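You operate a simulated robot arm through the tools that you are given. There is no shell and no other tool. Be economical: measure what you need, move in short steps, check, and stop when the job is done.

You are at the controls of a simulated robot arm. One attempt, no reset.

JOB
The press stopped short. Set the black knob to MID, reset it and press the bearing home.
Fine: reset before the stroke; green lamp; slide out at the end.

The check looks at the end state, three seconds after you hand in, the way a careful person would. Anything else that was tipped, shoved, dropped, spilled or broken makes it a failure.

ROBOT AND FRAMES
A 7-joint arm with a two-finger parallel gripper, fixed in place. Base frame: the origin is at the foot of the arm, x ahead of it, y to its left, z up. Lengths are in mm, angles in rad, forces in N, time in s.
With the tool pointing down near the work surface it reaches from about 280 to 680 mm from the base axis. Its first joint turns from -1.152 to 1.152 rad. Payload 1.57 kg.
Tool frame: the origin (TCP) lies between the finger pads and is the grasp point; the fingertips stand 30 mm ahead of it; z points along the fingers, y is the line along which they close. Largest opening 110 mm; finger width 24, thickness 12; the body of the gripper, 48 by 112 mm, starts 78 mm behind the TCP.
Orientation is that of the tool frame in the base frame, as a unit quaternion [x, y, z, w]. With the fingers straight down and closing along the base's y, the tool's x points along the base's -x, its y along +y and its z along -z.

CONTROLS
- The arm moves only by the tool drive_tool. Its arguments are lists of equal length, an entry for each row: "dp": the shift along the base's x, y, z in cm, a list of three; "angular": the turn, a rotation vector about the base's x, y, z in rad, a list of three; "jaw": the finger opening in cm, from 0 to 11. In form: {"dp": [[dx, dy, dz], ...], "angular": [[rx, ry, rz], ...], "jaw": [jaw, ...]}. A call has 1 to 8 rows; each row is the pose to reach, as a shift and turn from the pose commanded when the call began. A row lasts 0.2 s, in which the tool goes at most 50 mm and 0.15 rad; a call with a longer step from one row to the next is refused whole, and so is a gripper value outside its range. Where a pose cannot be reached the arm comes as near as it can. A force on the tool above 40 N (or 10 N above the force at the start of the call, whichever is more), or a blocked arm, ends the call early, and 0.2 s more pass. Each finger travels about 108 mm/s and halts on what it meets, pressing with about 34 N; the grip force reading is that of the motor and also rises with nothing between the fingers. The clock runs only during rows and for 0.2 s after the last one: add rows that repeat a pose to give the fingers time. It gives the time, the measured TCP pose, the force on the tool (base axes), the opening and the grip force at its end, in the units of the frame above (readings bear some noise).
- Cameras (640 x 400 px; columns grow to the right, rows downward): "scene" is fixed at [169.2, -389.4, 1422.7]; the picture's right is [0.76, -0.65, 0.00], its down [-0.26, -0.30, -0.92] and it looks along [0.60, 0.70, -0.39] (base axes); focal length 325 px, centre (320, 200). "wrist" rides on the gripper at [70, 16, -141] in the tool frame; the picture's right is [-0.23, 0.97, 0.00], its down [-0.86, -0.20, -0.48] and it looks along [-0.47, -0.11, 0.88] (tool axes); focal length 222 px, centre (320, 200). There is no depth. A picture from a camera that has moved, and an enlarged one, comes with that camera's place and axes in the base frame and with its lens.
- camera(camera): a new picture of that camera. The clock stands still meanwhile.
- zoom(camera, box): a new picture of the part [left, top, right, bottom] of that camera's present view, enlarged. The clock stands still meanwhile.
- finish_job(): hands the job in; it is judged then, once.

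Work in short steps. Places have to be worked out from the pictures, the camera data and where the tool is seen: move nearer, look again, correct. Check each grasp and each placing, and mend what went wrong. You have 120 turns and 76 pictures in all, those below and enlarged ones among them. Open the gripper and draw the arm clear of the work before you hand the job in, unless the task says otherwise; then end with one line.

The tools are called after "Request:" as name(argument=value, ...) on one line, values as JSON. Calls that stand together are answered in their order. drive_tool: Moves the arm, as the interface text tells. Its arguments: {"type":"object","properties":{"dp":{"type":"array"},"angular":{"type":"array"},"jaw":{"type":"array"}},"required":["dp","angular","jaw"]} The other tools are called the same way: camera (camera) takes a picture; zoom (camera, box) takes an enlarged picture of a part of a camera's view; finish_job () hands the job in.

At the start:

```text
clock: 0.0
tool_pos: [325.8, -153.7, 1271.5]
tcp_rot: [0.0, 1.0, 0.001, 0.0]
ft_force: [0.2, 0.2, -0.5]
gripper_width: 110.2
grasp_force: 0.0
```

scene: 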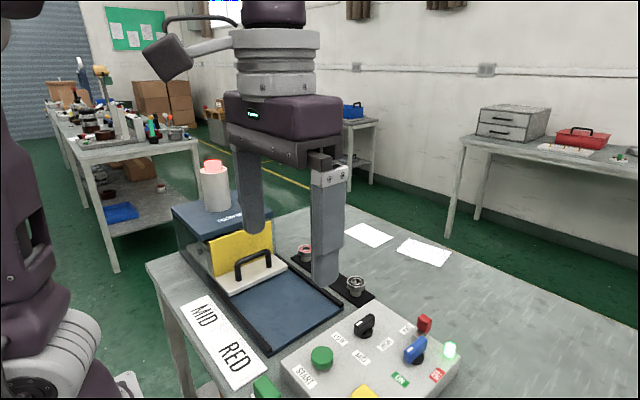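
wrist: 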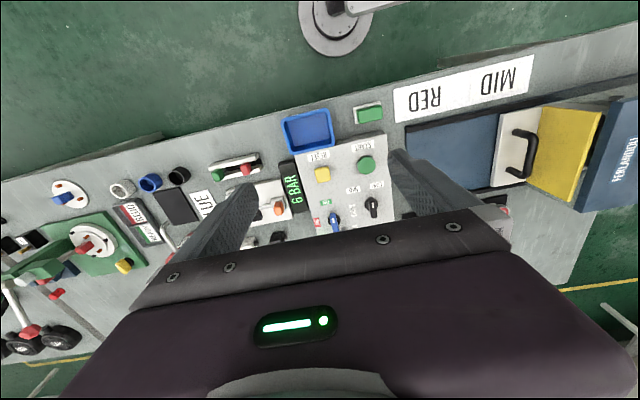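

The pictures show a press with a slide, a control panel, and other devices. I'll look closer before moving.

Request:
zoom(camera="scene", box=[240, 280, 480, 400])

Request:
zoom(camera="wrist", box=[200, 80, 420, 240])

Request:
zoom(camera="scene", box=[150, 150, 390, 390])

```text
2.67 times, centred on (360, 340) of scene
camera zoom: at [169.2, -389.4, 1422.7], right [0.76, -0.65, 0.0], down [-0.26, -0.3, -0.92], along [0.6, 0.7, -0.39], focal length 866 px, centre (213, -173)
```

zoom: 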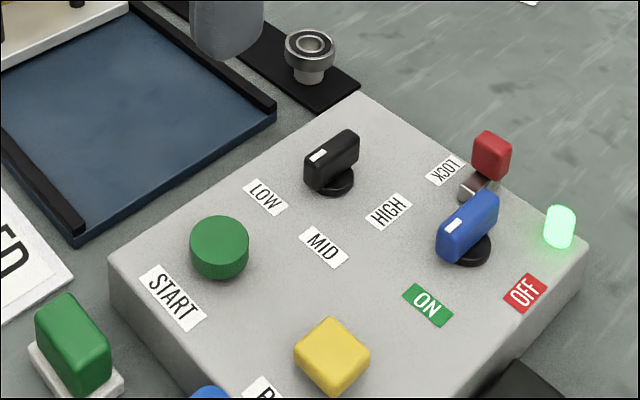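

```text
2.50 times, centred on (310, 160) of wrist
camera zoom: at [257.1, -136.5, 1413.0], right [0.23, 0.97, 0.0], down [0.86, -0.2, 0.48], along [0.47, -0.11, -0.88], focal length 555 px, centre (345, 300)
```

zoom: 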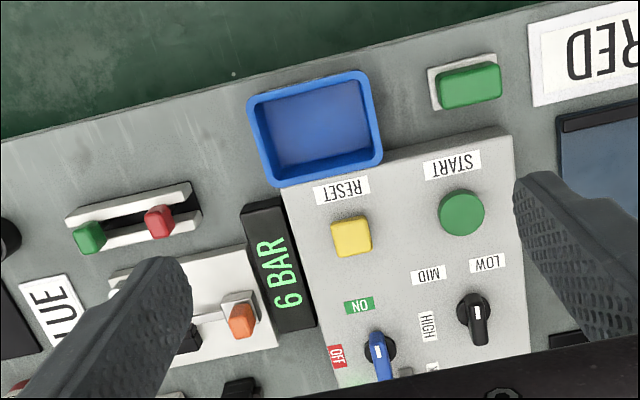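

```text
1.67 times, centred on (270, 270) of scene
camera zoom: at [169.2, -389.4, 1422.7], right [0.76, -0.65, 0.0], down [-0.26, -0.3, -0.92], along [0.6, 0.7, -0.39], focal length 541 px, centre (403, 83)
```

zoom: 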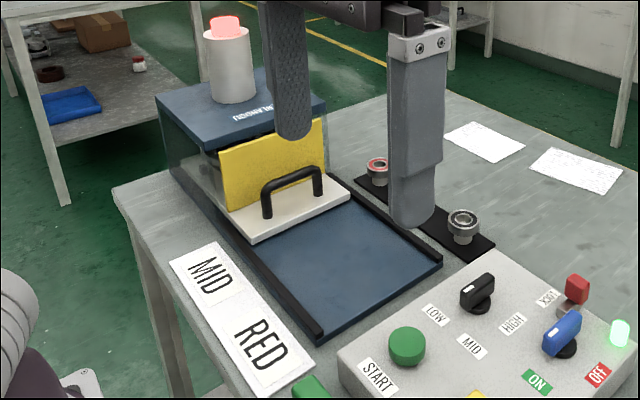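

Black knob points at LOW; the card reads MID / RED and the press lamp is red. I'll shift the arm toward +y at this height to see the press and the bearings with the wrist camera.

Request:
drive_tool(dp=[[0, 4.5, 0], [0, 9, 0], [0, 13.5, 0], [0, 18, 0], [0, 22, 0]], angular=[[0, 0, 0], [0, 0, 0], [0, 0, 0], [0, 0, 0], [0, 0, 0]], jaw=[11, 11, 11, 11, 11])

Request:
camera(camera="wrist")

Request:
camera(camera="scene")

```text
clock: 1.2
tool_pos: [326.8, 68.1, 1270.2]
tcp_rot: [0.0, 1.0, -0.001, -0.001]
ft_force: [0.1, 0.2, -0.1]
gripper_width: 109.6
grasp_force: 0.0
```

```text
70 pictures are left
camera wrist: at [258.1, 86.2, 1411.8], right [0.23, 0.97, 0.0], down [0.86, -0.2, 0.48], along [0.47, -0.11, -0.88], focal length 222 px, centre (320, 200)
```

wrist: 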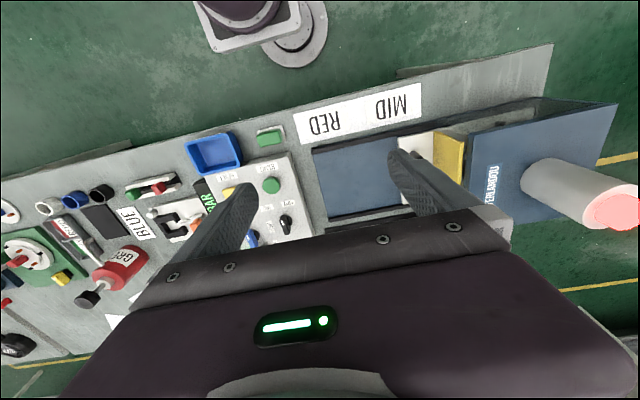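

```text
69 pictures are left
```

scene: 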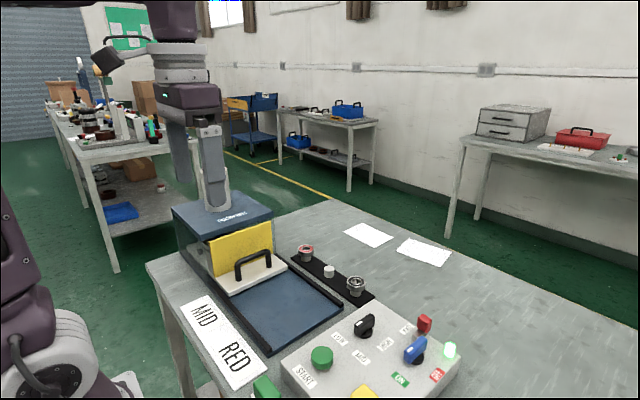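

The bearing tray has one empty post, so a bearing is probably inside the press. Zooming on those.

Request:
zoom(camera="scene", box=[160, 190, 300, 310])

Request:
zoom(camera="scene", box=[280, 230, 380, 310])

```text
3.33 times, centred on (230, 250) of scene
camera zoom: at [169.2, -389.4, 1422.7], right [0.76, -0.65, 0.0], down [-0.26, -0.3, -0.92], along [0.6, 0.7, -0.39], focal length 1082 px, centre (620, 33)
```

zoom: 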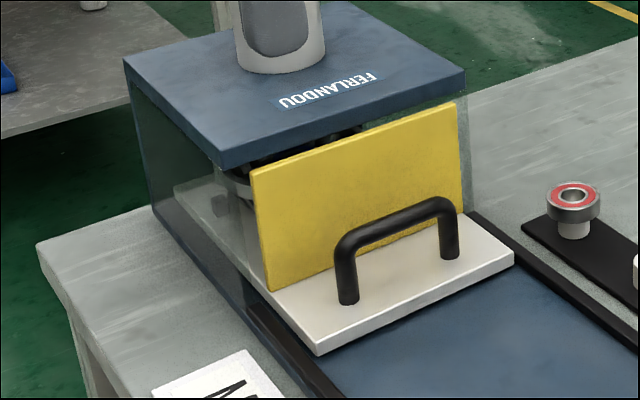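

```text
5.00 times, centred on (330, 270) of scene
camera zoom: at [169.2, -389.4, 1422.7], right [0.76, -0.65, 0.0], down [-0.26, -0.3, -0.92], along [0.6, 0.7, -0.39], focal length 1623 px, centre (270, -150)
```

zoom: 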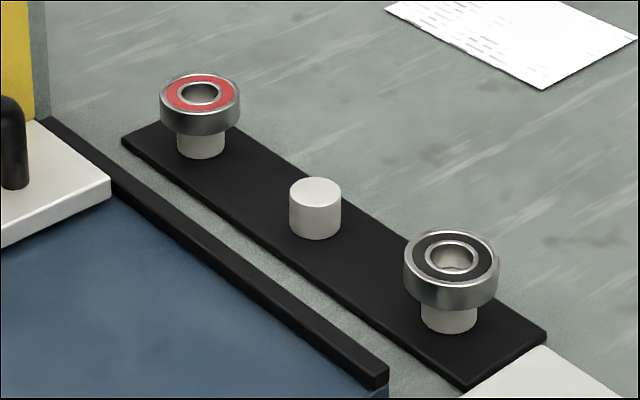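

The press occupies about x 385–560, y 240–500, top z≈1052. I'll look in through its transparent side by tilting the tool, standing off at x≈310, before touching anything.

Request:
drive_tool(dp=[[0, 4, -2], [0, 8, -4], [-0.5, 12, -6], [-1, 16, -8], [-1.5, 20, -10], [-2, 24, -12], [-2, 24, -14]], angular=[[0, -0.1, 0], [0, -0.2, 0], [0, -0.3, 0], [0, -0.4, 0], [0, -0.5, 0], [0, -0.6, 0], [0, -0.7, 0]], jaw=[11, 11, 11, 11, 11, 11, 11])

Request:
camera(camera="wrist")

```text
clock: 2.8
tool_pos: [306.1, 307.5, 1131.5]
tcp_rot: [0.0, 0.939, 0.0, 0.343]
ft_force: [-0.2, -1.5, 0.4]
gripper_width: 109.9
grasp_force: 0.1
```

```text
66 pictures are left
camera wrist: at [161.8, 324.8, 1194.0], right [0.17, 0.97, 0.15], down [0.34, -0.2, 0.92], along [0.92, -0.11, -0.37], focal length 222 px, centre (320, 200)
```

wrist: 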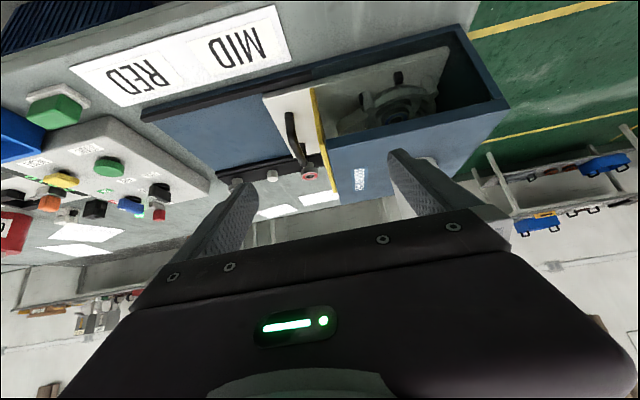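

The interior is visible; zoom in on it.

Request:
zoom(camera="wrist", box=[300, 30, 480, 150])

```text
3.33 times, centred on (390, 90) of wrist
camera zoom: at [161.8, 324.8, 1194.0], right [0.17, 0.97, 0.15], down [0.34, -0.2, 0.92], along [0.92, -0.11, -0.37], focal length 740 px, centre (87, 567)
```

zoom: 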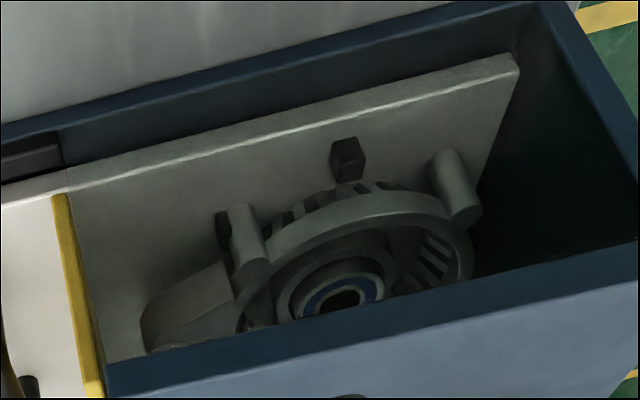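

The part in the press is a blue-sealed bearing half in its housing, so the stroke has to be finished on that one. Now untilting and moving over the control panel for a close look at the knob.

Request:
drive_tool(dp=[[0, -3, 4], [0, -7, 6], [1, -11, 6], [2, -15, 6], [3.5, -19, 6], [5, -23, 6], [7, -27, 6], [9, -31, 5]], angular=[[0, 0.1, 0], [0, 0.2, 0], [0, 0.3, 0], [0, 0.4, 0], [0, 0.5, 0], [0, 0.6, 0], [0, 0.7, 0], [0, 0.7, 0]], jaw=[11, 11, 11, 11, 11, 11, 11, 11])

Request:
drive_tool(dp=[[1, -3, -2], [2, -6, -5], [2, -6, -5]], angular=[[0, 0, 0], [0, 0, 0], [0, 0, 0]], jaw=[11, 11, 11])

Request:
camera(camera="wrist")

```text
clock: 4.6
tool_pos: [396.3, -4.0, 1180.1]
tcp_rot: [0.0, 1.0, 0.0, -0.001]
ft_force: [0.1, -0.4, -0.3]
gripper_width: 110.1
grasp_force: 0.0
```

```text
clock: 5.4
tool_pos: [417.2, -63.0, 1129.7]
tcp_rot: [-0.001, 1.0, 0.0, 0.0]
ft_force: [-0.4, -0.5, 0.2]
gripper_width: 110.0
grasp_force: 0.0
```

```text
64 pictures are left
camera wrist: at [347.0, -46.1, 1271.9], right [0.23, 0.97, 0.0], down [0.86, -0.2, 0.48], along [0.47, -0.11, -0.88], focal length 222 px, centre (320, 200)
```

wrist: 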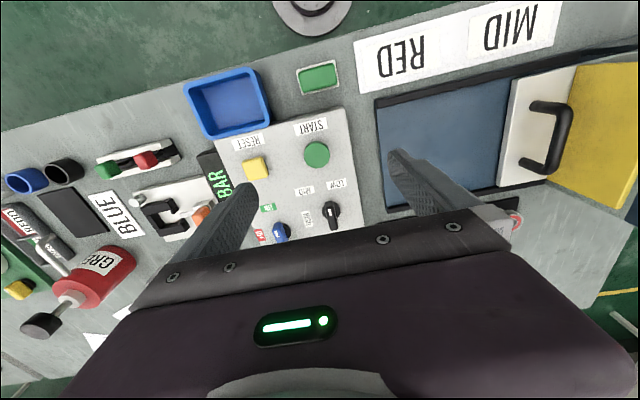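

Request:
zoom(camera="wrist", box=[200, 110, 400, 240])

```text
3.08 times, centred on (300, 175) of wrist
camera zoom: at [347.0, -46.1, 1271.9], right [0.23, 0.97, 0.0], down [0.86, -0.2, 0.48], along [0.47, -0.11, -0.88], focal length 684 px, centre (382, 277)
```

zoom: 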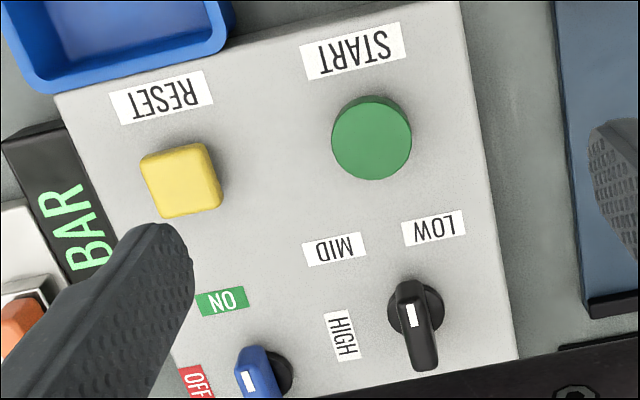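

Panel top is around z≈940, the knob near (550,-74), START near (442,-76). I'll hover above the knob for a better measurement of its axis and pointer angle.

Request:
drive_tool(dp=[[4.5, -1, 0], [9, -2, -2], [13.3, -2.8, -6], [13.3, -2.8, -6]], angular=[[0, 0, 0], [0, 0, 0], [0, 0, 0], [0, 0, 0]], jaw=[11, 11, 11, 11])

Request:
zoom(camera="wrist", box=[200, 60, 440, 210])

Request:
zoom(camera="scene", box=[320, 290, 480, 400])

```text
refused: row 2 steps farther than a row can; nothing moved
```

```text
2.67 times, centred on (320, 135) of wrist
camera zoom: at [347.0, -46.1, 1271.9], right [0.23, 0.97, 0.0], down [0.86, -0.2, 0.48], along [0.47, -0.11, -0.88], focal length 592 px, centre (320, 373)
```

zoom: 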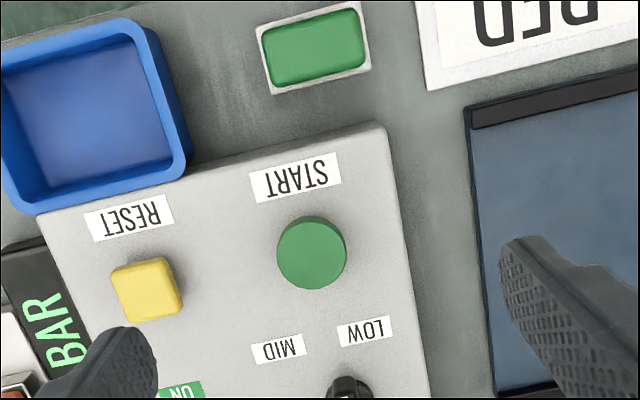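

```text
3.64 times, centred on (400, 345) of scene
camera zoom: at [169.2, -389.4, 1422.7], right [0.76, -0.65, 0.0], down [-0.26, -0.3, -0.92], along [0.6, 0.7, -0.39], focal length 1181 px, centre (29, -327)
```

zoom: 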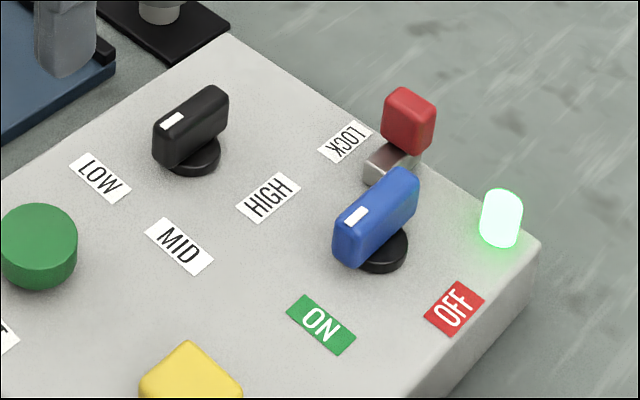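

The call was refused for a step over 50 mm; repeating it with smaller steps.

Request:
drive_tool(dp=[[4, -1, 0], [8, -2, -2], [11, -2.5, -4], [13.3, -2.8, -7], [13.3, -2.8, -7]], angular=[[0, 0, 0], [0, 0, 0], [0, 0, 0], [0, 0, 0], [0, 0, 0]], jaw=[11, 11, 11, 11, 11])

Request:
zoom(camera="wrist", box=[200, 60, 440, 210])

Request:
camera(camera="scene")

```text
clock: 6.6
tool_pos: [546.8, -93.5, 1061.2]
tcp_rot: [0.0, 1.0, 0.0, -0.001]
ft_force: [-0.4, 0.5, -0.8]
gripper_width: 110.1
grasp_force: 0.1
```

```text
2.67 times, centred on (320, 135) of wrist
camera zoom: at [478.0, -76.7, 1202.1], right [0.23, 0.97, 0.0], down [0.85, -0.2, 0.48], along [0.47, -0.11, -0.88], focal length 592 px, centre (320, 373)
```

zoom: 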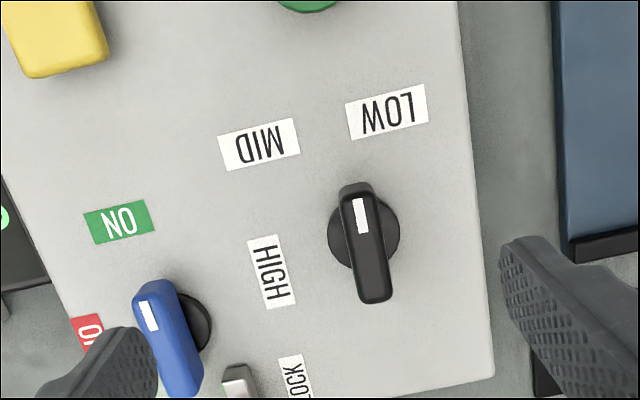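

```text
59 pictures are left
```

scene: 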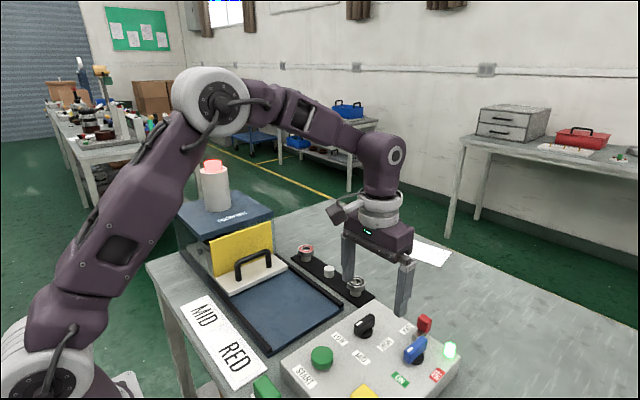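

Knob bar is aligned with −x (pointer at ~180°), top at z≈960, centre ≈(552,−75); MID lies roughly at 215–225°. Centring above it with the jaws narrowed, then check before going down.

Request:
drive_tool(dp=[[0.5, 1.85, 0], [0.5, 1.85, -3], [0.5, 1.85, -6], [0.5, 1.85, -6]], angular=[[0, 0, 0], [0, 0, 0], [0, 0, 0], [0, 0, 0]], jaw=[8, 5, 4, 4])

Request:
zoom(camera="scene", box=[300, 280, 460, 380])

Request:
zoom(camera="wrist", box=[220, 80, 420, 205])

```text
clock: 7.6
tool_pos: [552.5, -75.9, 1000.3]
tcp_rot: [0.0, 1.0, 0.0, 0.0]
ft_force: [-0.9, 0.7, -0.6]
gripper_width: 40.0
grasp_force: 0.1
```

```text
4.00 times, centred on (380, 330) of scene
camera zoom: at [169.2, -389.4, 1422.7], right [0.76, -0.65, 0.0], down [-0.26, -0.3, -0.92], along [0.6, 0.7, -0.39], focal length 1299 px, centre (80, -320)
```

zoom: 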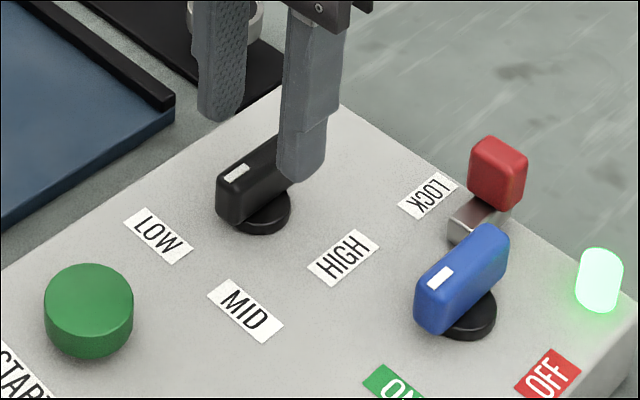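

```text
3.20 times, centred on (320, 142) of wrist
camera zoom: at [484.3, -57.7, 1141.0], right [0.23, 0.97, 0.0], down [0.86, -0.2, 0.48], along [0.47, -0.11, -0.88], focal length 711 px, centre (320, 384)
```

zoom: 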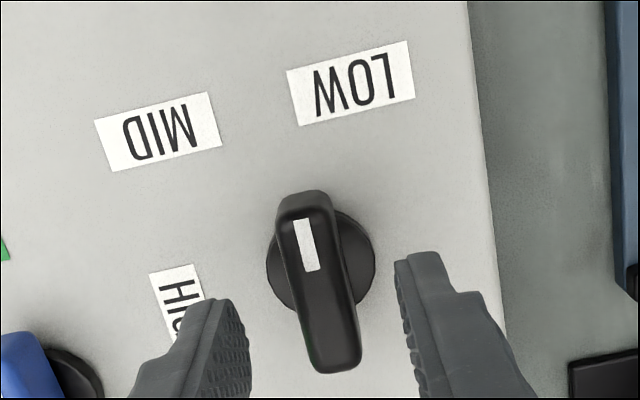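

Jaws straddle the knob well; axis ≈(551.5,−74). Descend 26 mm, shift slightly, and close.

Request:
drive_tool(dp=[[-0.05, 0.2, -1.3], [-0.05, 0.2, -2.6], [-0.05, 0.2, -2.6], [-0.05, 0.2, -2.6], [-0.05, 0.2, -2.6]], angular=[[0, 0, 0], [0, 0, 0], [0, 0, 0], [0, 0, 0], [0, 0, 0]], jaw=[4, 4, 2, 1, 1])

```text
clock: 8.8
tool_pos: [551.8, -71.3, 975.7]
tcp_rot: [0.0, 1.0, -0.001, 0.0]
ft_force: [-0.1, -16.0, -0.2]
gripper_width: 23.6
grasp_force: 7.3
```

The jaws stopped at 23.6 mm with a lateral force of 16 N. Looking before doing more.

Request:
zoom(camera="wrist", box=[220, 80, 420, 205])

Request:
zoom(camera="scene", box=[320, 290, 420, 360])

```text
3.20 times, centred on (320, 142) of wrist
camera zoom: at [482.8, -53.8, 1116.8], right [0.23, 0.97, 0.0], down [0.85, -0.2, 0.48], along [0.47, -0.11, -0.88], focal length 711 px, centre (320, 384)
```

zoom: 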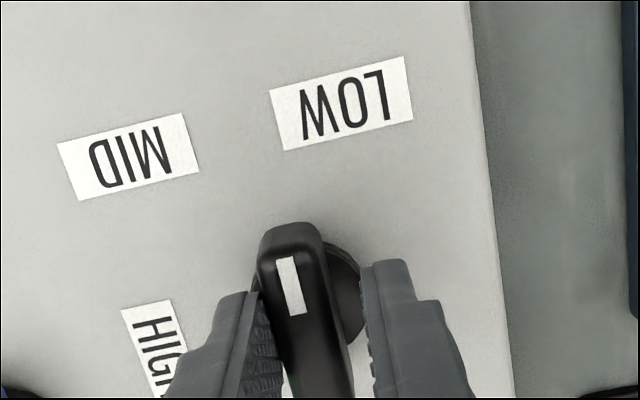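

```text
5.71 times, centred on (370, 325) of scene
camera zoom: at [169.2, -389.8, 1422.5], right [0.76, -0.65, 0.0], down [-0.26, -0.3, -0.92], along [0.6, 0.7, -0.39], focal length 1855 px, centre (34, -514)
```

zoom: 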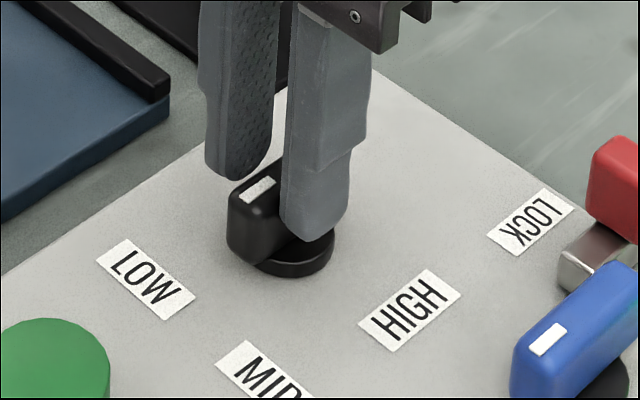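

Only the −y finger touches, so the knob's centre is at y≈−76.5. Open a bit, shift, and close again.

Request:
drive_tool(dp=[[0, 0, 0], [0, -0.28, 0], [0, -0.28, 0], [0, -0.28, 0], [0, -0.28, 0]], angular=[[0, 0, 0], [0, 0, 0], [0, 0, 0], [0, 0, 0], [0, 0, 0]], jaw=[3, 3, 1.5, 1, 1])

```text
clock: 10.0
tool_pos: [551.7, -73.2, 974.6]
tcp_rot: [0.0, 1.0, 0.001, 0.0]
ft_force: [0.9, -10.5, -3.1]
gripper_width: 19.3
grasp_force: 5.4
```

It still hasn't centred fully; shift a further 4 mm and command fully closed, giving time.

Request:
drive_tool(dp=[[0, -0.2, 0], [0, -0.35, 0], [0, -0.35, 0], [0, -0.35, 0]], angular=[[0, 0, 0], [0, 0, 0], [0, 0, 0], [0, 0, 0]], jaw=[2.2, 1.5, 0.5, 0])

Request:
zoom(camera="wrist", box=[220, 80, 420, 205])

```text
clock: 11.0
tool_pos: [553.0, -75.2, 975.7]
tcp_rot: [0.0, 1.0, 0.0, -0.001]
ft_force: [-1.2, 7.9, -1.1]
gripper_width: 16.1
grasp_force: 31.7
```

```text
3.20 times, centred on (320, 142) of wrist
camera zoom: at [483.7, -58.1, 1117.1], right [0.23, 0.97, 0.0], down [0.86, -0.2, 0.48], along [0.47, -0.11, -0.88], focal length 711 px, centre (320, 384)
```

zoom: 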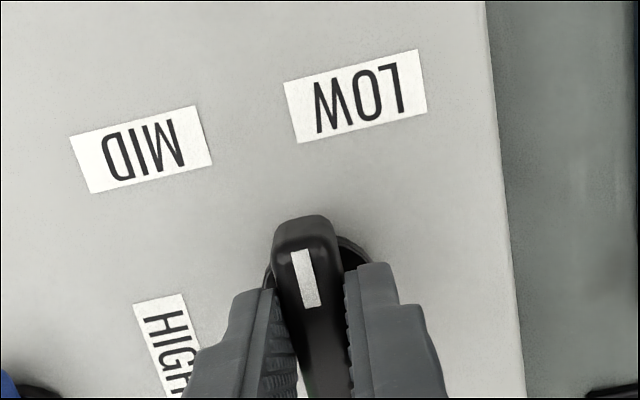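

Gripped: 16 mm wide, 32 N. Now relax the sideways offset and turn +0.72 rad about z toward MID.

Request:
drive_tool(dp=[[0, 0.25, 0], [0, 0.25, 0], [0, 0.25, 0], [0, 0.25, 0], [0, 0.25, 0], [0, 0.25, 0]], angular=[[0, 0, 0.14], [0, 0, 0.28], [0, 0, 0.42], [0, 0, 0.56], [0, 0, 0.7], [0, 0, 0.7]], jaw=[0, 0, 0, 0, 0, 0])

Request:
zoom(camera="scene", box=[320, 290, 420, 360])

Request:
zoom(camera="wrist", box=[220, 80, 420, 205])

```text
clock: 12.4
tool_pos: [553.6, -76.1, 975.1]
tcp_rot: [-0.344, 0.939, 0.0, 0.0]
ft_force: [6.9, -17.0, -5.1]
gripper_width: 15.9
grasp_force: 31.4
```

```text
5.71 times, centred on (370, 325) of scene
camera zoom: at [169.5, -389.9, 1422.5], right [0.76, -0.65, 0.0], down [-0.26, -0.3, -0.92], along [0.6, 0.7, -0.39], focal length 1855 px, centre (34, -514)
```

zoom: 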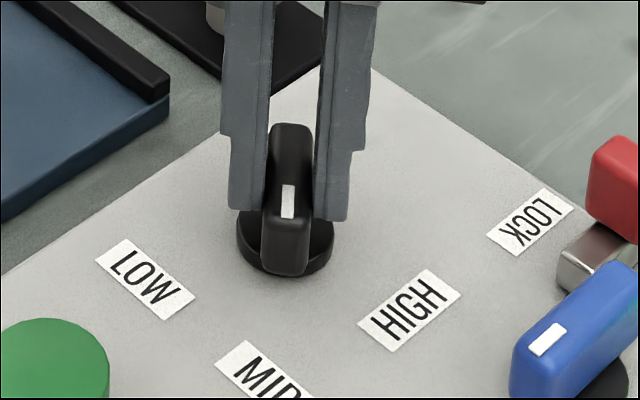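

```text
3.20 times, centred on (320, 142) of wrist
camera zoom: at [489.9, -107.7, 1117.1], right [-0.45, 0.89, 0.0], down [0.78, 0.4, 0.48], along [0.43, 0.22, -0.88], focal length 711 px, centre (320, 384)
```

zoom: 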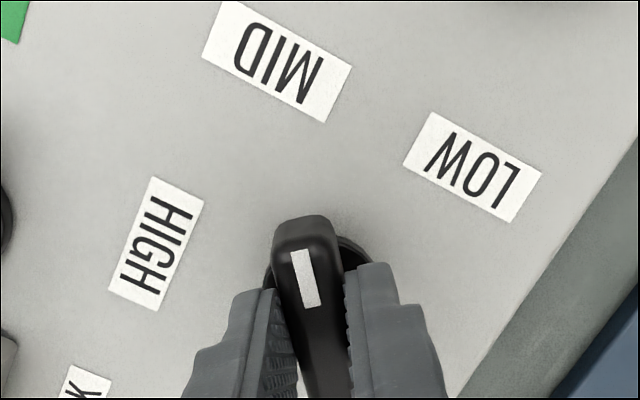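

The pointer now aims at MID. Releasing and lifting straight up, then checking where it stays.

Request:
drive_tool(dp=[[0, 0, 0], [0, 0, 0], [0, 0, 2], [0, 0, 6], [0, 0, 10]], angular=[[0, 0, 0], [0, 0, 0], [0, 0, 0], [0, 0, 0], [0, 0, 0]], jaw=[3, 4, 4, 4, 4])

Request:
zoom(camera="scene", box=[260, 270, 480, 400])

Request:
camera(camera="wrist")

```text
clock: 13.6
tool_pos: [553.4, -75.6, 1074.6]
tcp_rot: [-0.342, 0.94, -0.001, 0.0]
ft_force: [0.1, -0.6, 0.6]
gripper_width: 39.8
grasp_force: 0.1
```

```text
2.91 times, centred on (370, 335) of scene
camera zoom: at [169.2, -389.4, 1422.7], right [0.76, -0.65, 0.0], down [-0.26, -0.3, -0.92], along [0.6, 0.7, -0.39], focal length 944 px, centre (174, -193)
```

zoom: 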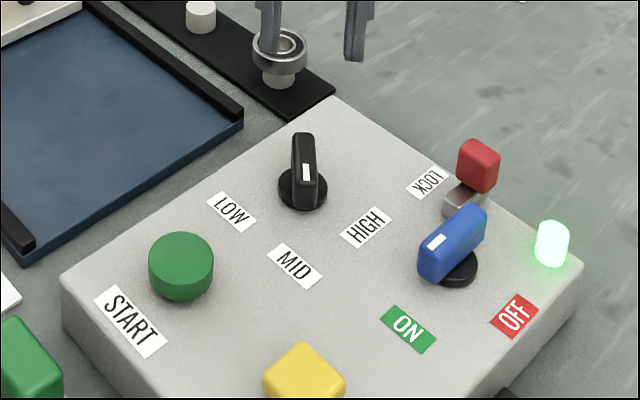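

```text
50 pictures are left
camera wrist: at [489.6, -107.3, 1216.1], right [-0.45, 0.89, 0.0], down [0.78, 0.4, 0.48], along [0.43, 0.22, -0.88], focal length 222 px, centre (320, 200)
```

wrist: 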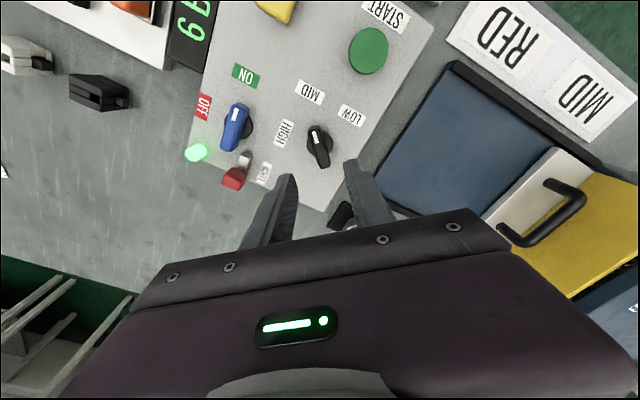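

The knob stays on MID. Next: un-rotate, close the fingers and hover above the yellow RESET button at about (441,−170).

Request:
drive_tool(dp=[[-3, -2.5, 0], [-6, -5, 0], [-9, -7.5, 0], [-11.2, -9.4, -1], [-11.2, -9.4, -4], [-11.2, -9.4, -5], [-11.2, -9.4, -5]], angular=[[0, 0, -0.14], [0, 0, -0.28], [0, 0, -0.42], [0, 0, -0.56], [0, 0, -0.7], [0, 0, -0.7], [0, 0, -0.7]], jaw=[3, 2, 1, 0, 0, 0, 0])

Request:
camera(camera="wrist")

Request:
zoom(camera="scene", box=[260, 270, 480, 400])

```text
clock: 15.2
tool_pos: [443.6, -171.1, 1025.7]
tcp_rot: [0.001, 1.0, 0.001, 0.0]
ft_force: [0.1, 0.1, 0.0]
gripper_width: 0.3
grasp_force: 21.2
```

```text
49 pictures are left
camera wrist: at [374.1, -153.8, 1166.7], right [0.23, 0.97, 0.0], down [0.85, -0.2, 0.48], along [0.47, -0.11, -0.88], focal length 222 px, centre (320, 200)
```

wrist: 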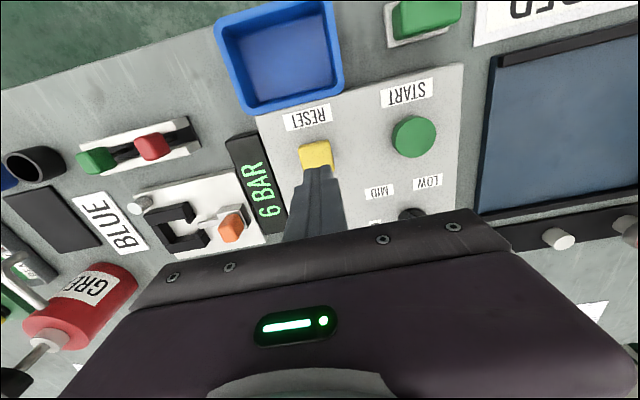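

```text
2.91 times, centred on (370, 335) of scene
camera zoom: at [169.2, -389.4, 1422.7], right [0.76, -0.65, 0.0], down [-0.26, -0.3, -0.92], along [0.6, 0.7, -0.39], focal length 944 px, centre (174, -193)
```

zoom: 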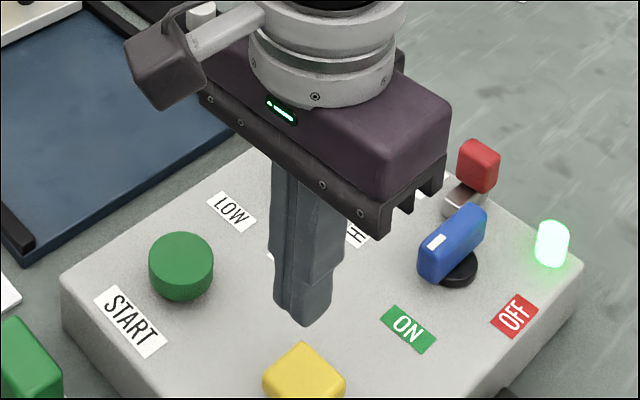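

The tip is almost above RESET (button ≈(438,−173)). Small correction, then press down gently.

Request:
drive_tool(dp=[[-0.5, -0.2, -2], [-0.5, -0.2, -3.8], [-0.5, -0.2, -4.3], [-0.5, -0.2, -4.8], [-0.5, -0.2, -5.1], [-0.5, -0.2, -5.1]], angular=[[0, 0, 0], [0, 0, 0], [0, 0, 0], [0, 0, 0], [0, 0, 0], [0, 0, 0]], jaw=[0, 0, 0, 0, 0, 0])

Request:
camera(camera="scene")

```text
clock: 16.6
tool_pos: [437.1, -172.8, 974.5]
tcp_rot: [0.0, 1.0, 0.0, -0.001]
ft_force: [0.2, 0.7, 1.2]
gripper_width: 0.3
grasp_force: 20.6
```

```text
47 pictures are left
```

scene: 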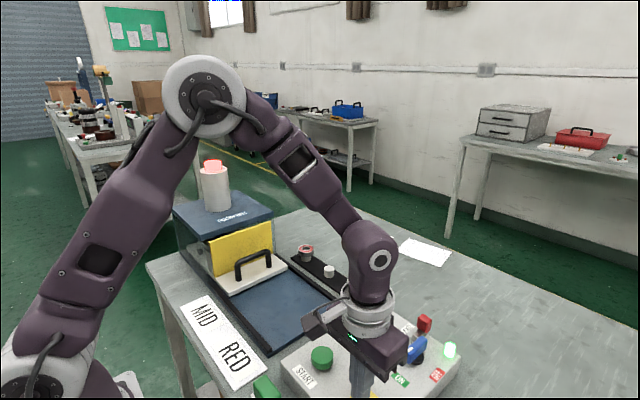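

No contact yet at tip z≈944; the lamp is still red. Continue down in small steps.

Request:
drive_tool(dp=[[0, 0, -0.2], [0, 0, -0.4], [0, 0, -0.6], [0, 0, -0.6]], angular=[[0, 0, 0], [0, 0, 0], [0, 0, 0], [0, 0, 0]], jaw=[0, 0, 0, 0])

Request:
zoom(camera="wrist", box=[240, 90, 440, 215])

```text
clock: 17.6
tool_pos: [437.2, -171.8, 969.2]
tcp_rot: [0.0, 1.0, -0.001, 0.001]
ft_force: [-2.1, -3.9, 15.4]
gripper_width: 0.4
grasp_force: 21.3
```

```text
3.20 times, centred on (340, 152) of wrist
camera zoom: at [367.9, -155.0, 1111.2], right [0.23, 0.97, 0.0], down [0.85, -0.2, 0.48], along [0.47, -0.11, -0.88], focal length 711 px, centre (256, 352)
```

zoom: 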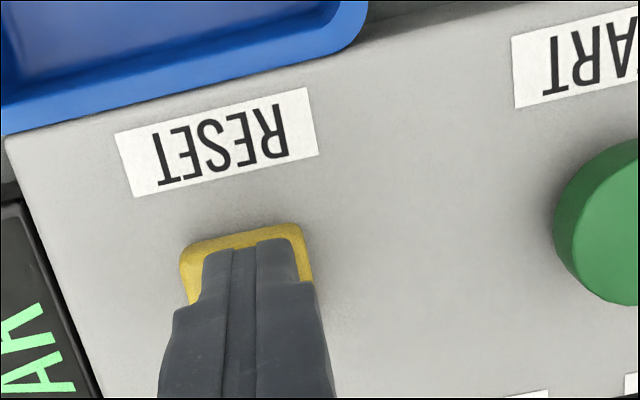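

Contact with 15 N. Push a few mm further to make sure the button travels.

Request:
drive_tool(dp=[[0, 0, -0.2], [0, 0, -0.4], [0, 0, -0.4]], angular=[[0, 0, 0], [0, 0, 0], [0, 0, 0]], jaw=[0, 0, 0])

Request:
camera(camera="scene")

```text
clock: 18.2
tool_pos: [438.4, -172.5, 969.0]
tcp_rot: [0.001, 1.0, -0.002, 0.002]
ft_force: [-5.5, 2.9, 31.8]
gripper_width: 0.0
grasp_force: 20.8
stopped in row 3: the force on the tool passed its limit (the readings are from after the stop); the commanded pose is now the measured one
```

```text
45 pictures are left
```

scene: 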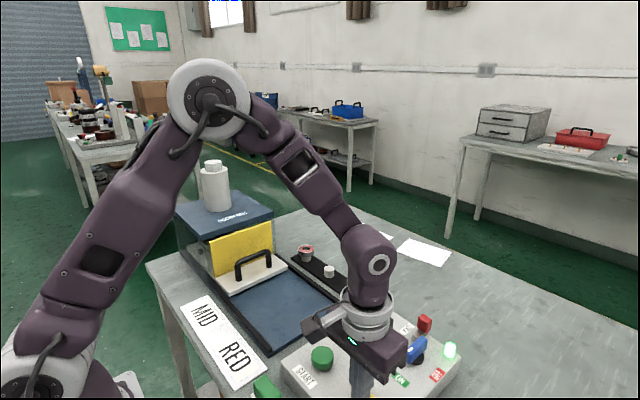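

The red lamp is off: reset done. Lift and move over START, about (440,−74).

Request:
drive_tool(dp=[[0, 0, 2.5], [0, 0, 5], [0.1, 4.8, 5], [0.1, 9.7, 5], [0.1, 9.7, 5]], angular=[[0, 0, 0], [0, 0, 0], [0, 0, 0], [0, 0, 0], [0, 0, 0]], jaw=[0, 0, 0, 0, 0])

Request:
camera(camera="wrist")

Request:
camera(camera="scene")

```text
clock: 19.4
tool_pos: [437.6, -72.6, 1020.0]
tcp_rot: [0.0, 1.0, 0.0, 0.001]
ft_force: [0.0, -0.3, -0.2]
gripper_width: 0.0
grasp_force: 21.8
```

```text
44 pictures are left
camera wrist: at [367.4, -54.7, 1161.8], right [0.23, 0.97, 0.0], down [0.85, -0.2, 0.48], along [0.47, -0.11, -0.88], focal length 222 px, centre (320, 200)
```

wrist: 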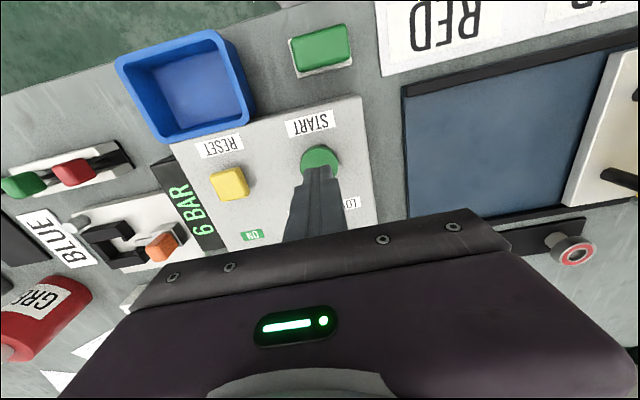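

```text
43 pictures are left
```

scene: 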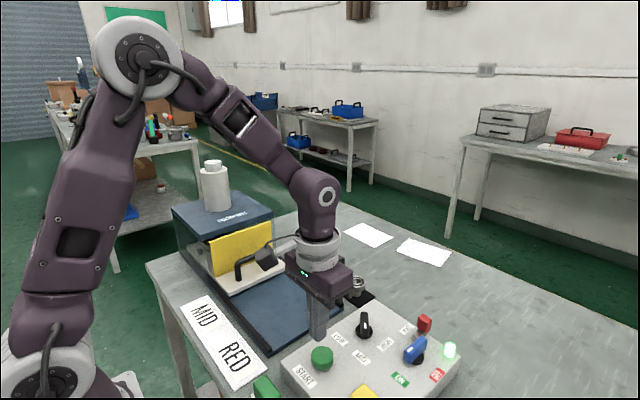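

Tip is right above START and the knob is still on MID. Press down slowly.

Request:
drive_tool(dp=[[0, 0.1, -2], [0, 0.1, -4], [0, 0.1, -4.4], [0, 0.1, -4.8], [0, 0.1, -5.1], [0, 0.1, -5.3], [0, 0.1, -5.5], [0, 0.1, -5.5]], angular=[[0, 0, 0], [0, 0, 0], [0, 0, 0], [0, 0, 0], [0, 0, 0], [0, 0, 0], [0, 0, 0], [0, 0, 0]], jaw=[0, 0, 0, 0, 0, 0, 0, 0])

Request:
camera(camera="scene")

```text
clock: 20.7
tool_pos: [440.3, -71.3, 967.7]
tcp_rot: [-0.001, 1.0, 0.0, 0.003]
ft_force: [-8.2, 5.2, 32.9]
gripper_width: 0.1
grasp_force: 20.7
stopped in row 6: the force on the tool passed its limit (the readings are from after the stop); the commanded pose is now the measured one
```

```text
42 pictures are left
```

scene: 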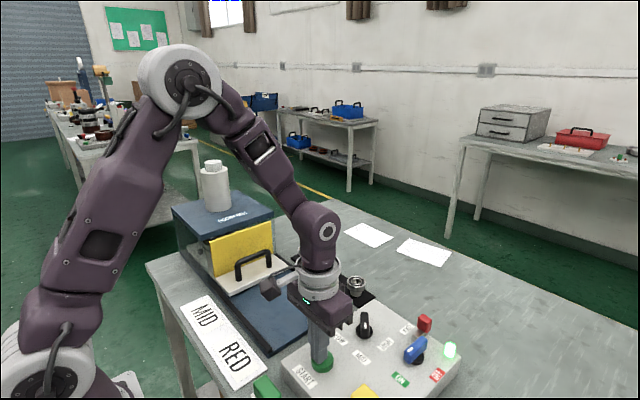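

START is pressed. Lift off, wait about a second, and check the lamp.

Request:
drive_tool(dp=[[0, 0, 3], [0, 0, 7], [0, 0, 11], [0, 0, 14], [0, 0, 14], [0, 0, 14], [0, 0, 14], [0, 0, 14]], angular=[[0, 0, 0], [0, 0, 0], [0, 0, 0], [0, 0, 0], [0, 0, 0], [0, 0, 0], [0, 0, 0], [0, 0, 0]], jaw=[0, 0, 0, 0, 0, 0, 0, 0])

Request:
camera(camera="scene")

```text
clock: 22.5
tool_pos: [439.7, -70.8, 1108.4]
tcp_rot: [-0.001, 1.0, 0.0, 0.004]
ft_force: [-0.5, -0.3, -0.1]
gripper_width: 0.0
grasp_force: 21.3
```

```text
41 pictures are left
```

scene: 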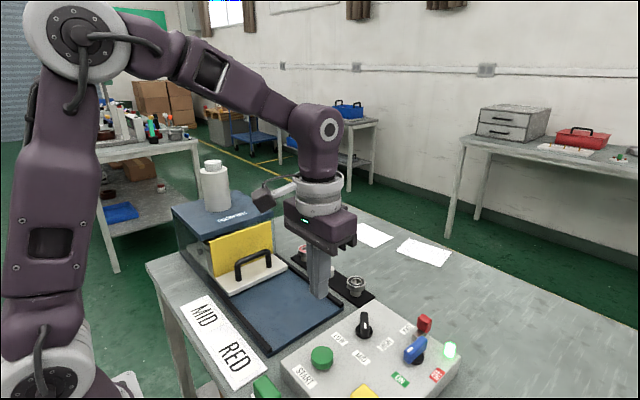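

No lamp yet; perhaps the stroke is still running. Meanwhile move toward the slide handle (≈(489,240)) at a safe height and look again.

Request:
drive_tool(dp=[[0, 4.5, 1], [0, 9, 2], [0, 13.5, 2], [0, 18, 2], [0, 22, 2], [0, 25, 2], [0, 27, 2], [0, 27, 2]], angular=[[0, 0, 0], [0, 0, 0], [0, 0, 0], [0, 0, 0], [0, 0, 0], [0, 0, 0], [0, 0, 0], [0, 0, 0]], jaw=[0, 2, 4, 5, 5, 5, 5, 5])

Request:
camera(camera="wrist")

Request:
camera(camera="scene")

```text
clock: 24.3
tool_pos: [439.4, 199.1, 1129.0]
tcp_rot: [-0.001, 1.0, 0.0, 0.004]
ft_force: [-0.2, -0.4, -0.7]
gripper_width: 50.0
grasp_force: 0.2
```

```text
40 pictures are left
camera wrist: at [369.1, 217.4, 1269.8], right [0.23, 0.97, 0.0], down [0.85, -0.2, 0.48], along [0.47, -0.11, -0.88], focal length 222 px, centre (320, 200)
```

wrist: 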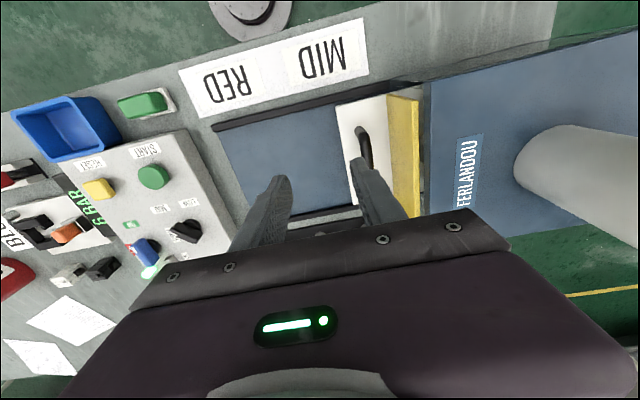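

```text
39 pictures are left
```

scene: 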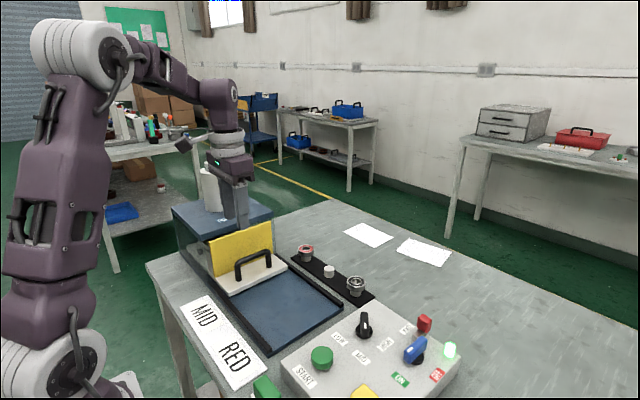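

Arm hides the press lamp from the scene camera; zoom there, and shift the arm down the -y side if needed.

Request:
zoom(camera="scene", box=[160, 130, 300, 300])

```text
2.35 times, centred on (230, 215) of scene
camera zoom: at [169.2, -389.4, 1422.7], right [0.76, -0.65, 0.0], down [-0.26, -0.3, -0.92], along [0.6, 0.7, -0.39], focal length 764 px, centre (532, 165)
```

zoom: 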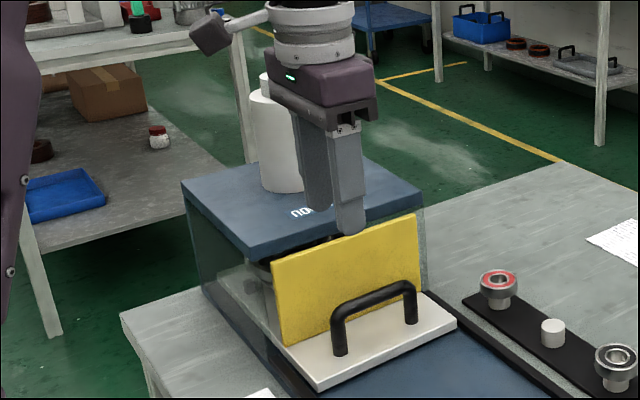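

Lamp top partly visible and apparently unlit. Move the arm back −y and look at the lamp clearly.

Request:
drive_tool(dp=[[0, -4, 0], [0, -8, 0], [0, -12, 0], [0, -12, 0], [0, -12, 0]], angular=[[0, 0, 0], [0, 0, 0], [0, 0, 0], [0, 0, 0], [0, 0, 0]], jaw=[5, 5, 5, 5, 5])

Request:
zoom(camera="scene", box=[160, 130, 400, 310])

```text
clock: 25.5
tool_pos: [436.9, 80.4, 1128.1]
tcp_rot: [-0.001, 1.0, 0.001, 0.004]
ft_force: [-0.2, 0.4, -1.2]
gripper_width: 50.0
grasp_force: 0.0
```

```text
2.22 times, centred on (280, 220) of scene
camera zoom: at [169.2, -389.4, 1422.7], right [0.76, -0.65, 0.0], down [-0.26, -0.3, -0.92], along [0.6, 0.7, -0.39], focal length 722 px, centre (409, 156)
```

zoom: 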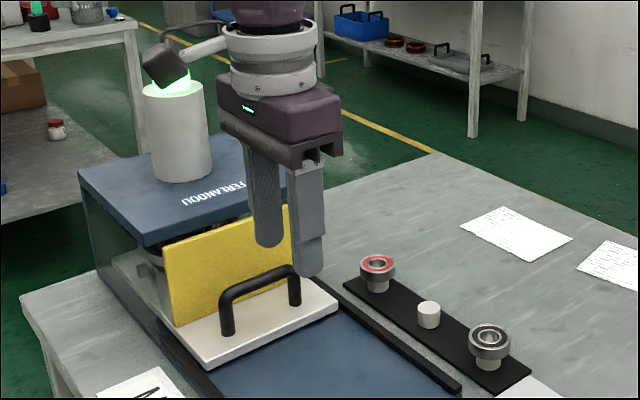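

Green lamp is on: the stroke is complete. Now measure the slide handle with the wrist camera.

Request:
camera(camera="wrist")

Request:
zoom(camera="scene", box=[200, 220, 350, 320])

Request:
zoom(camera="wrist", box=[360, 60, 560, 185])

```text
36 pictures are left
camera wrist: at [367.5, 96.6, 1269.5], right [0.23, 0.97, 0.0], down [0.85, -0.2, 0.48], along [0.47, -0.11, -0.88], focal length 222 px, centre (320, 200)
```

wrist: 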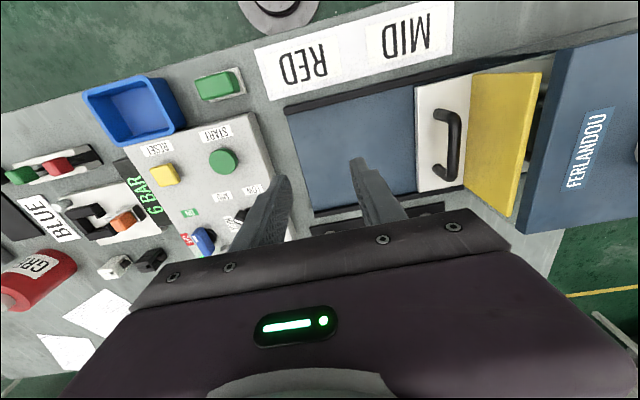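

```text
4.00 times, centred on (275, 270) of scene
camera zoom: at [169.2, -389.4, 1422.7], right [0.76, -0.65, 0.0], down [-0.26, -0.3, -0.92], along [0.6, 0.7, -0.39], focal length 1299 px, centre (500, -80)
```

zoom: 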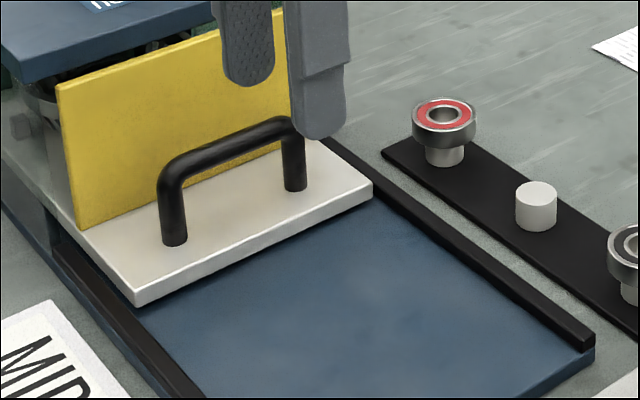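

```text
3.20 times, centred on (460, 122) of wrist
camera zoom: at [367.5, 96.6, 1269.5], right [0.23, 0.97, 0.0], down [0.85, -0.2, 0.48], along [0.47, -0.11, -0.88], focal length 711 px, centre (-128, 448)
```

zoom: 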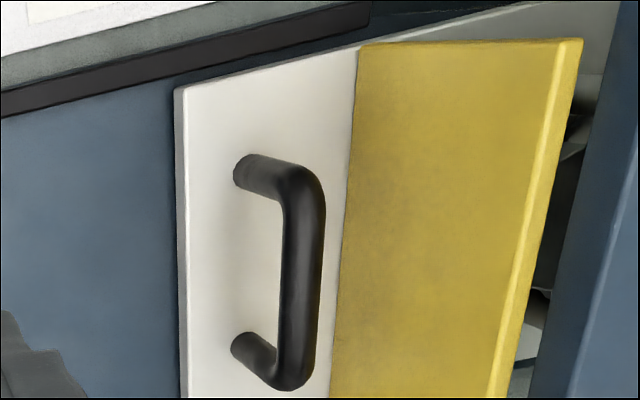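

Handle bar runs along x from 455 to 530 at y≈253, z≈968; guard face y≈290, roof edge y≈298 up to z≈1052. I'll grasp at (490,250) with TCP z≈985 so the gripper body clears the roof; first hover at z≈1025.

Request:
drive_tool(dp=[[1.5, 4, 0], [3, 8, 0], [4.5, 12, 0], [5.3, 16.5, 0], [5.3, 17, -4], [5.3, 17, -8], [5.3, 17, -10.3], [5.3, 17, -10.3]], angular=[[0, 0, 0], [0, 0, 0], [0, 0, 0], [0, 0, 0], [0, 0, 0], [0, 0, 0], [0, 0, 0], [0, 0, 0]], jaw=[4, 3, 3, 3, 3, 3, 3, 3])

Request:
zoom(camera="wrist", box=[220, 60, 460, 210])

Request:
zoom(camera="scene", box=[180, 200, 340, 310])

```text
clock: 27.3
tool_pos: [493.3, 248.1, 1027.7]
tcp_rot: [-0.001, 1.0, -0.001, 0.003]
ft_force: [-0.1, 1.0, -0.6]
gripper_width: 30.4
grasp_force: 0.1
```

```text
2.67 times, centred on (340, 135) of wrist
camera zoom: at [422.3, 265.1, 1167.4], right [0.23, 0.97, 0.0], down [0.85, -0.2, 0.48], along [0.47, -0.11, -0.88], focal length 592 px, centre (267, 373)
```

zoom: 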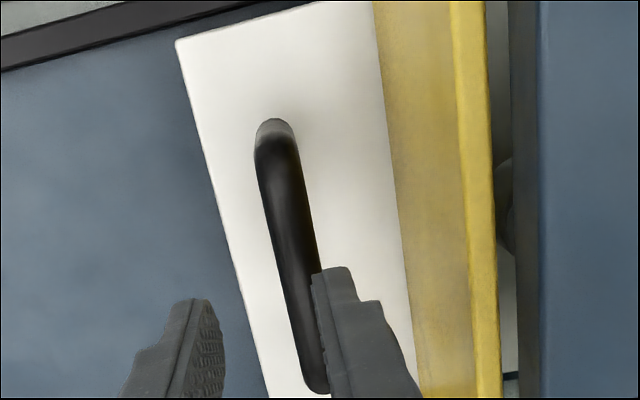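

```text
3.64 times, centred on (260, 255) of scene
camera zoom: at [169.2, -389.4, 1422.7], right [0.76, -0.65, 0.0], down [-0.26, -0.3, -0.92], along [0.6, 0.7, -0.39], focal length 1181 px, centre (538, 0)
```

zoom: 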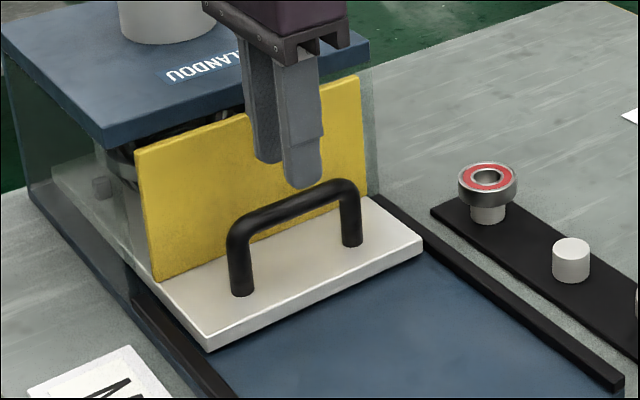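

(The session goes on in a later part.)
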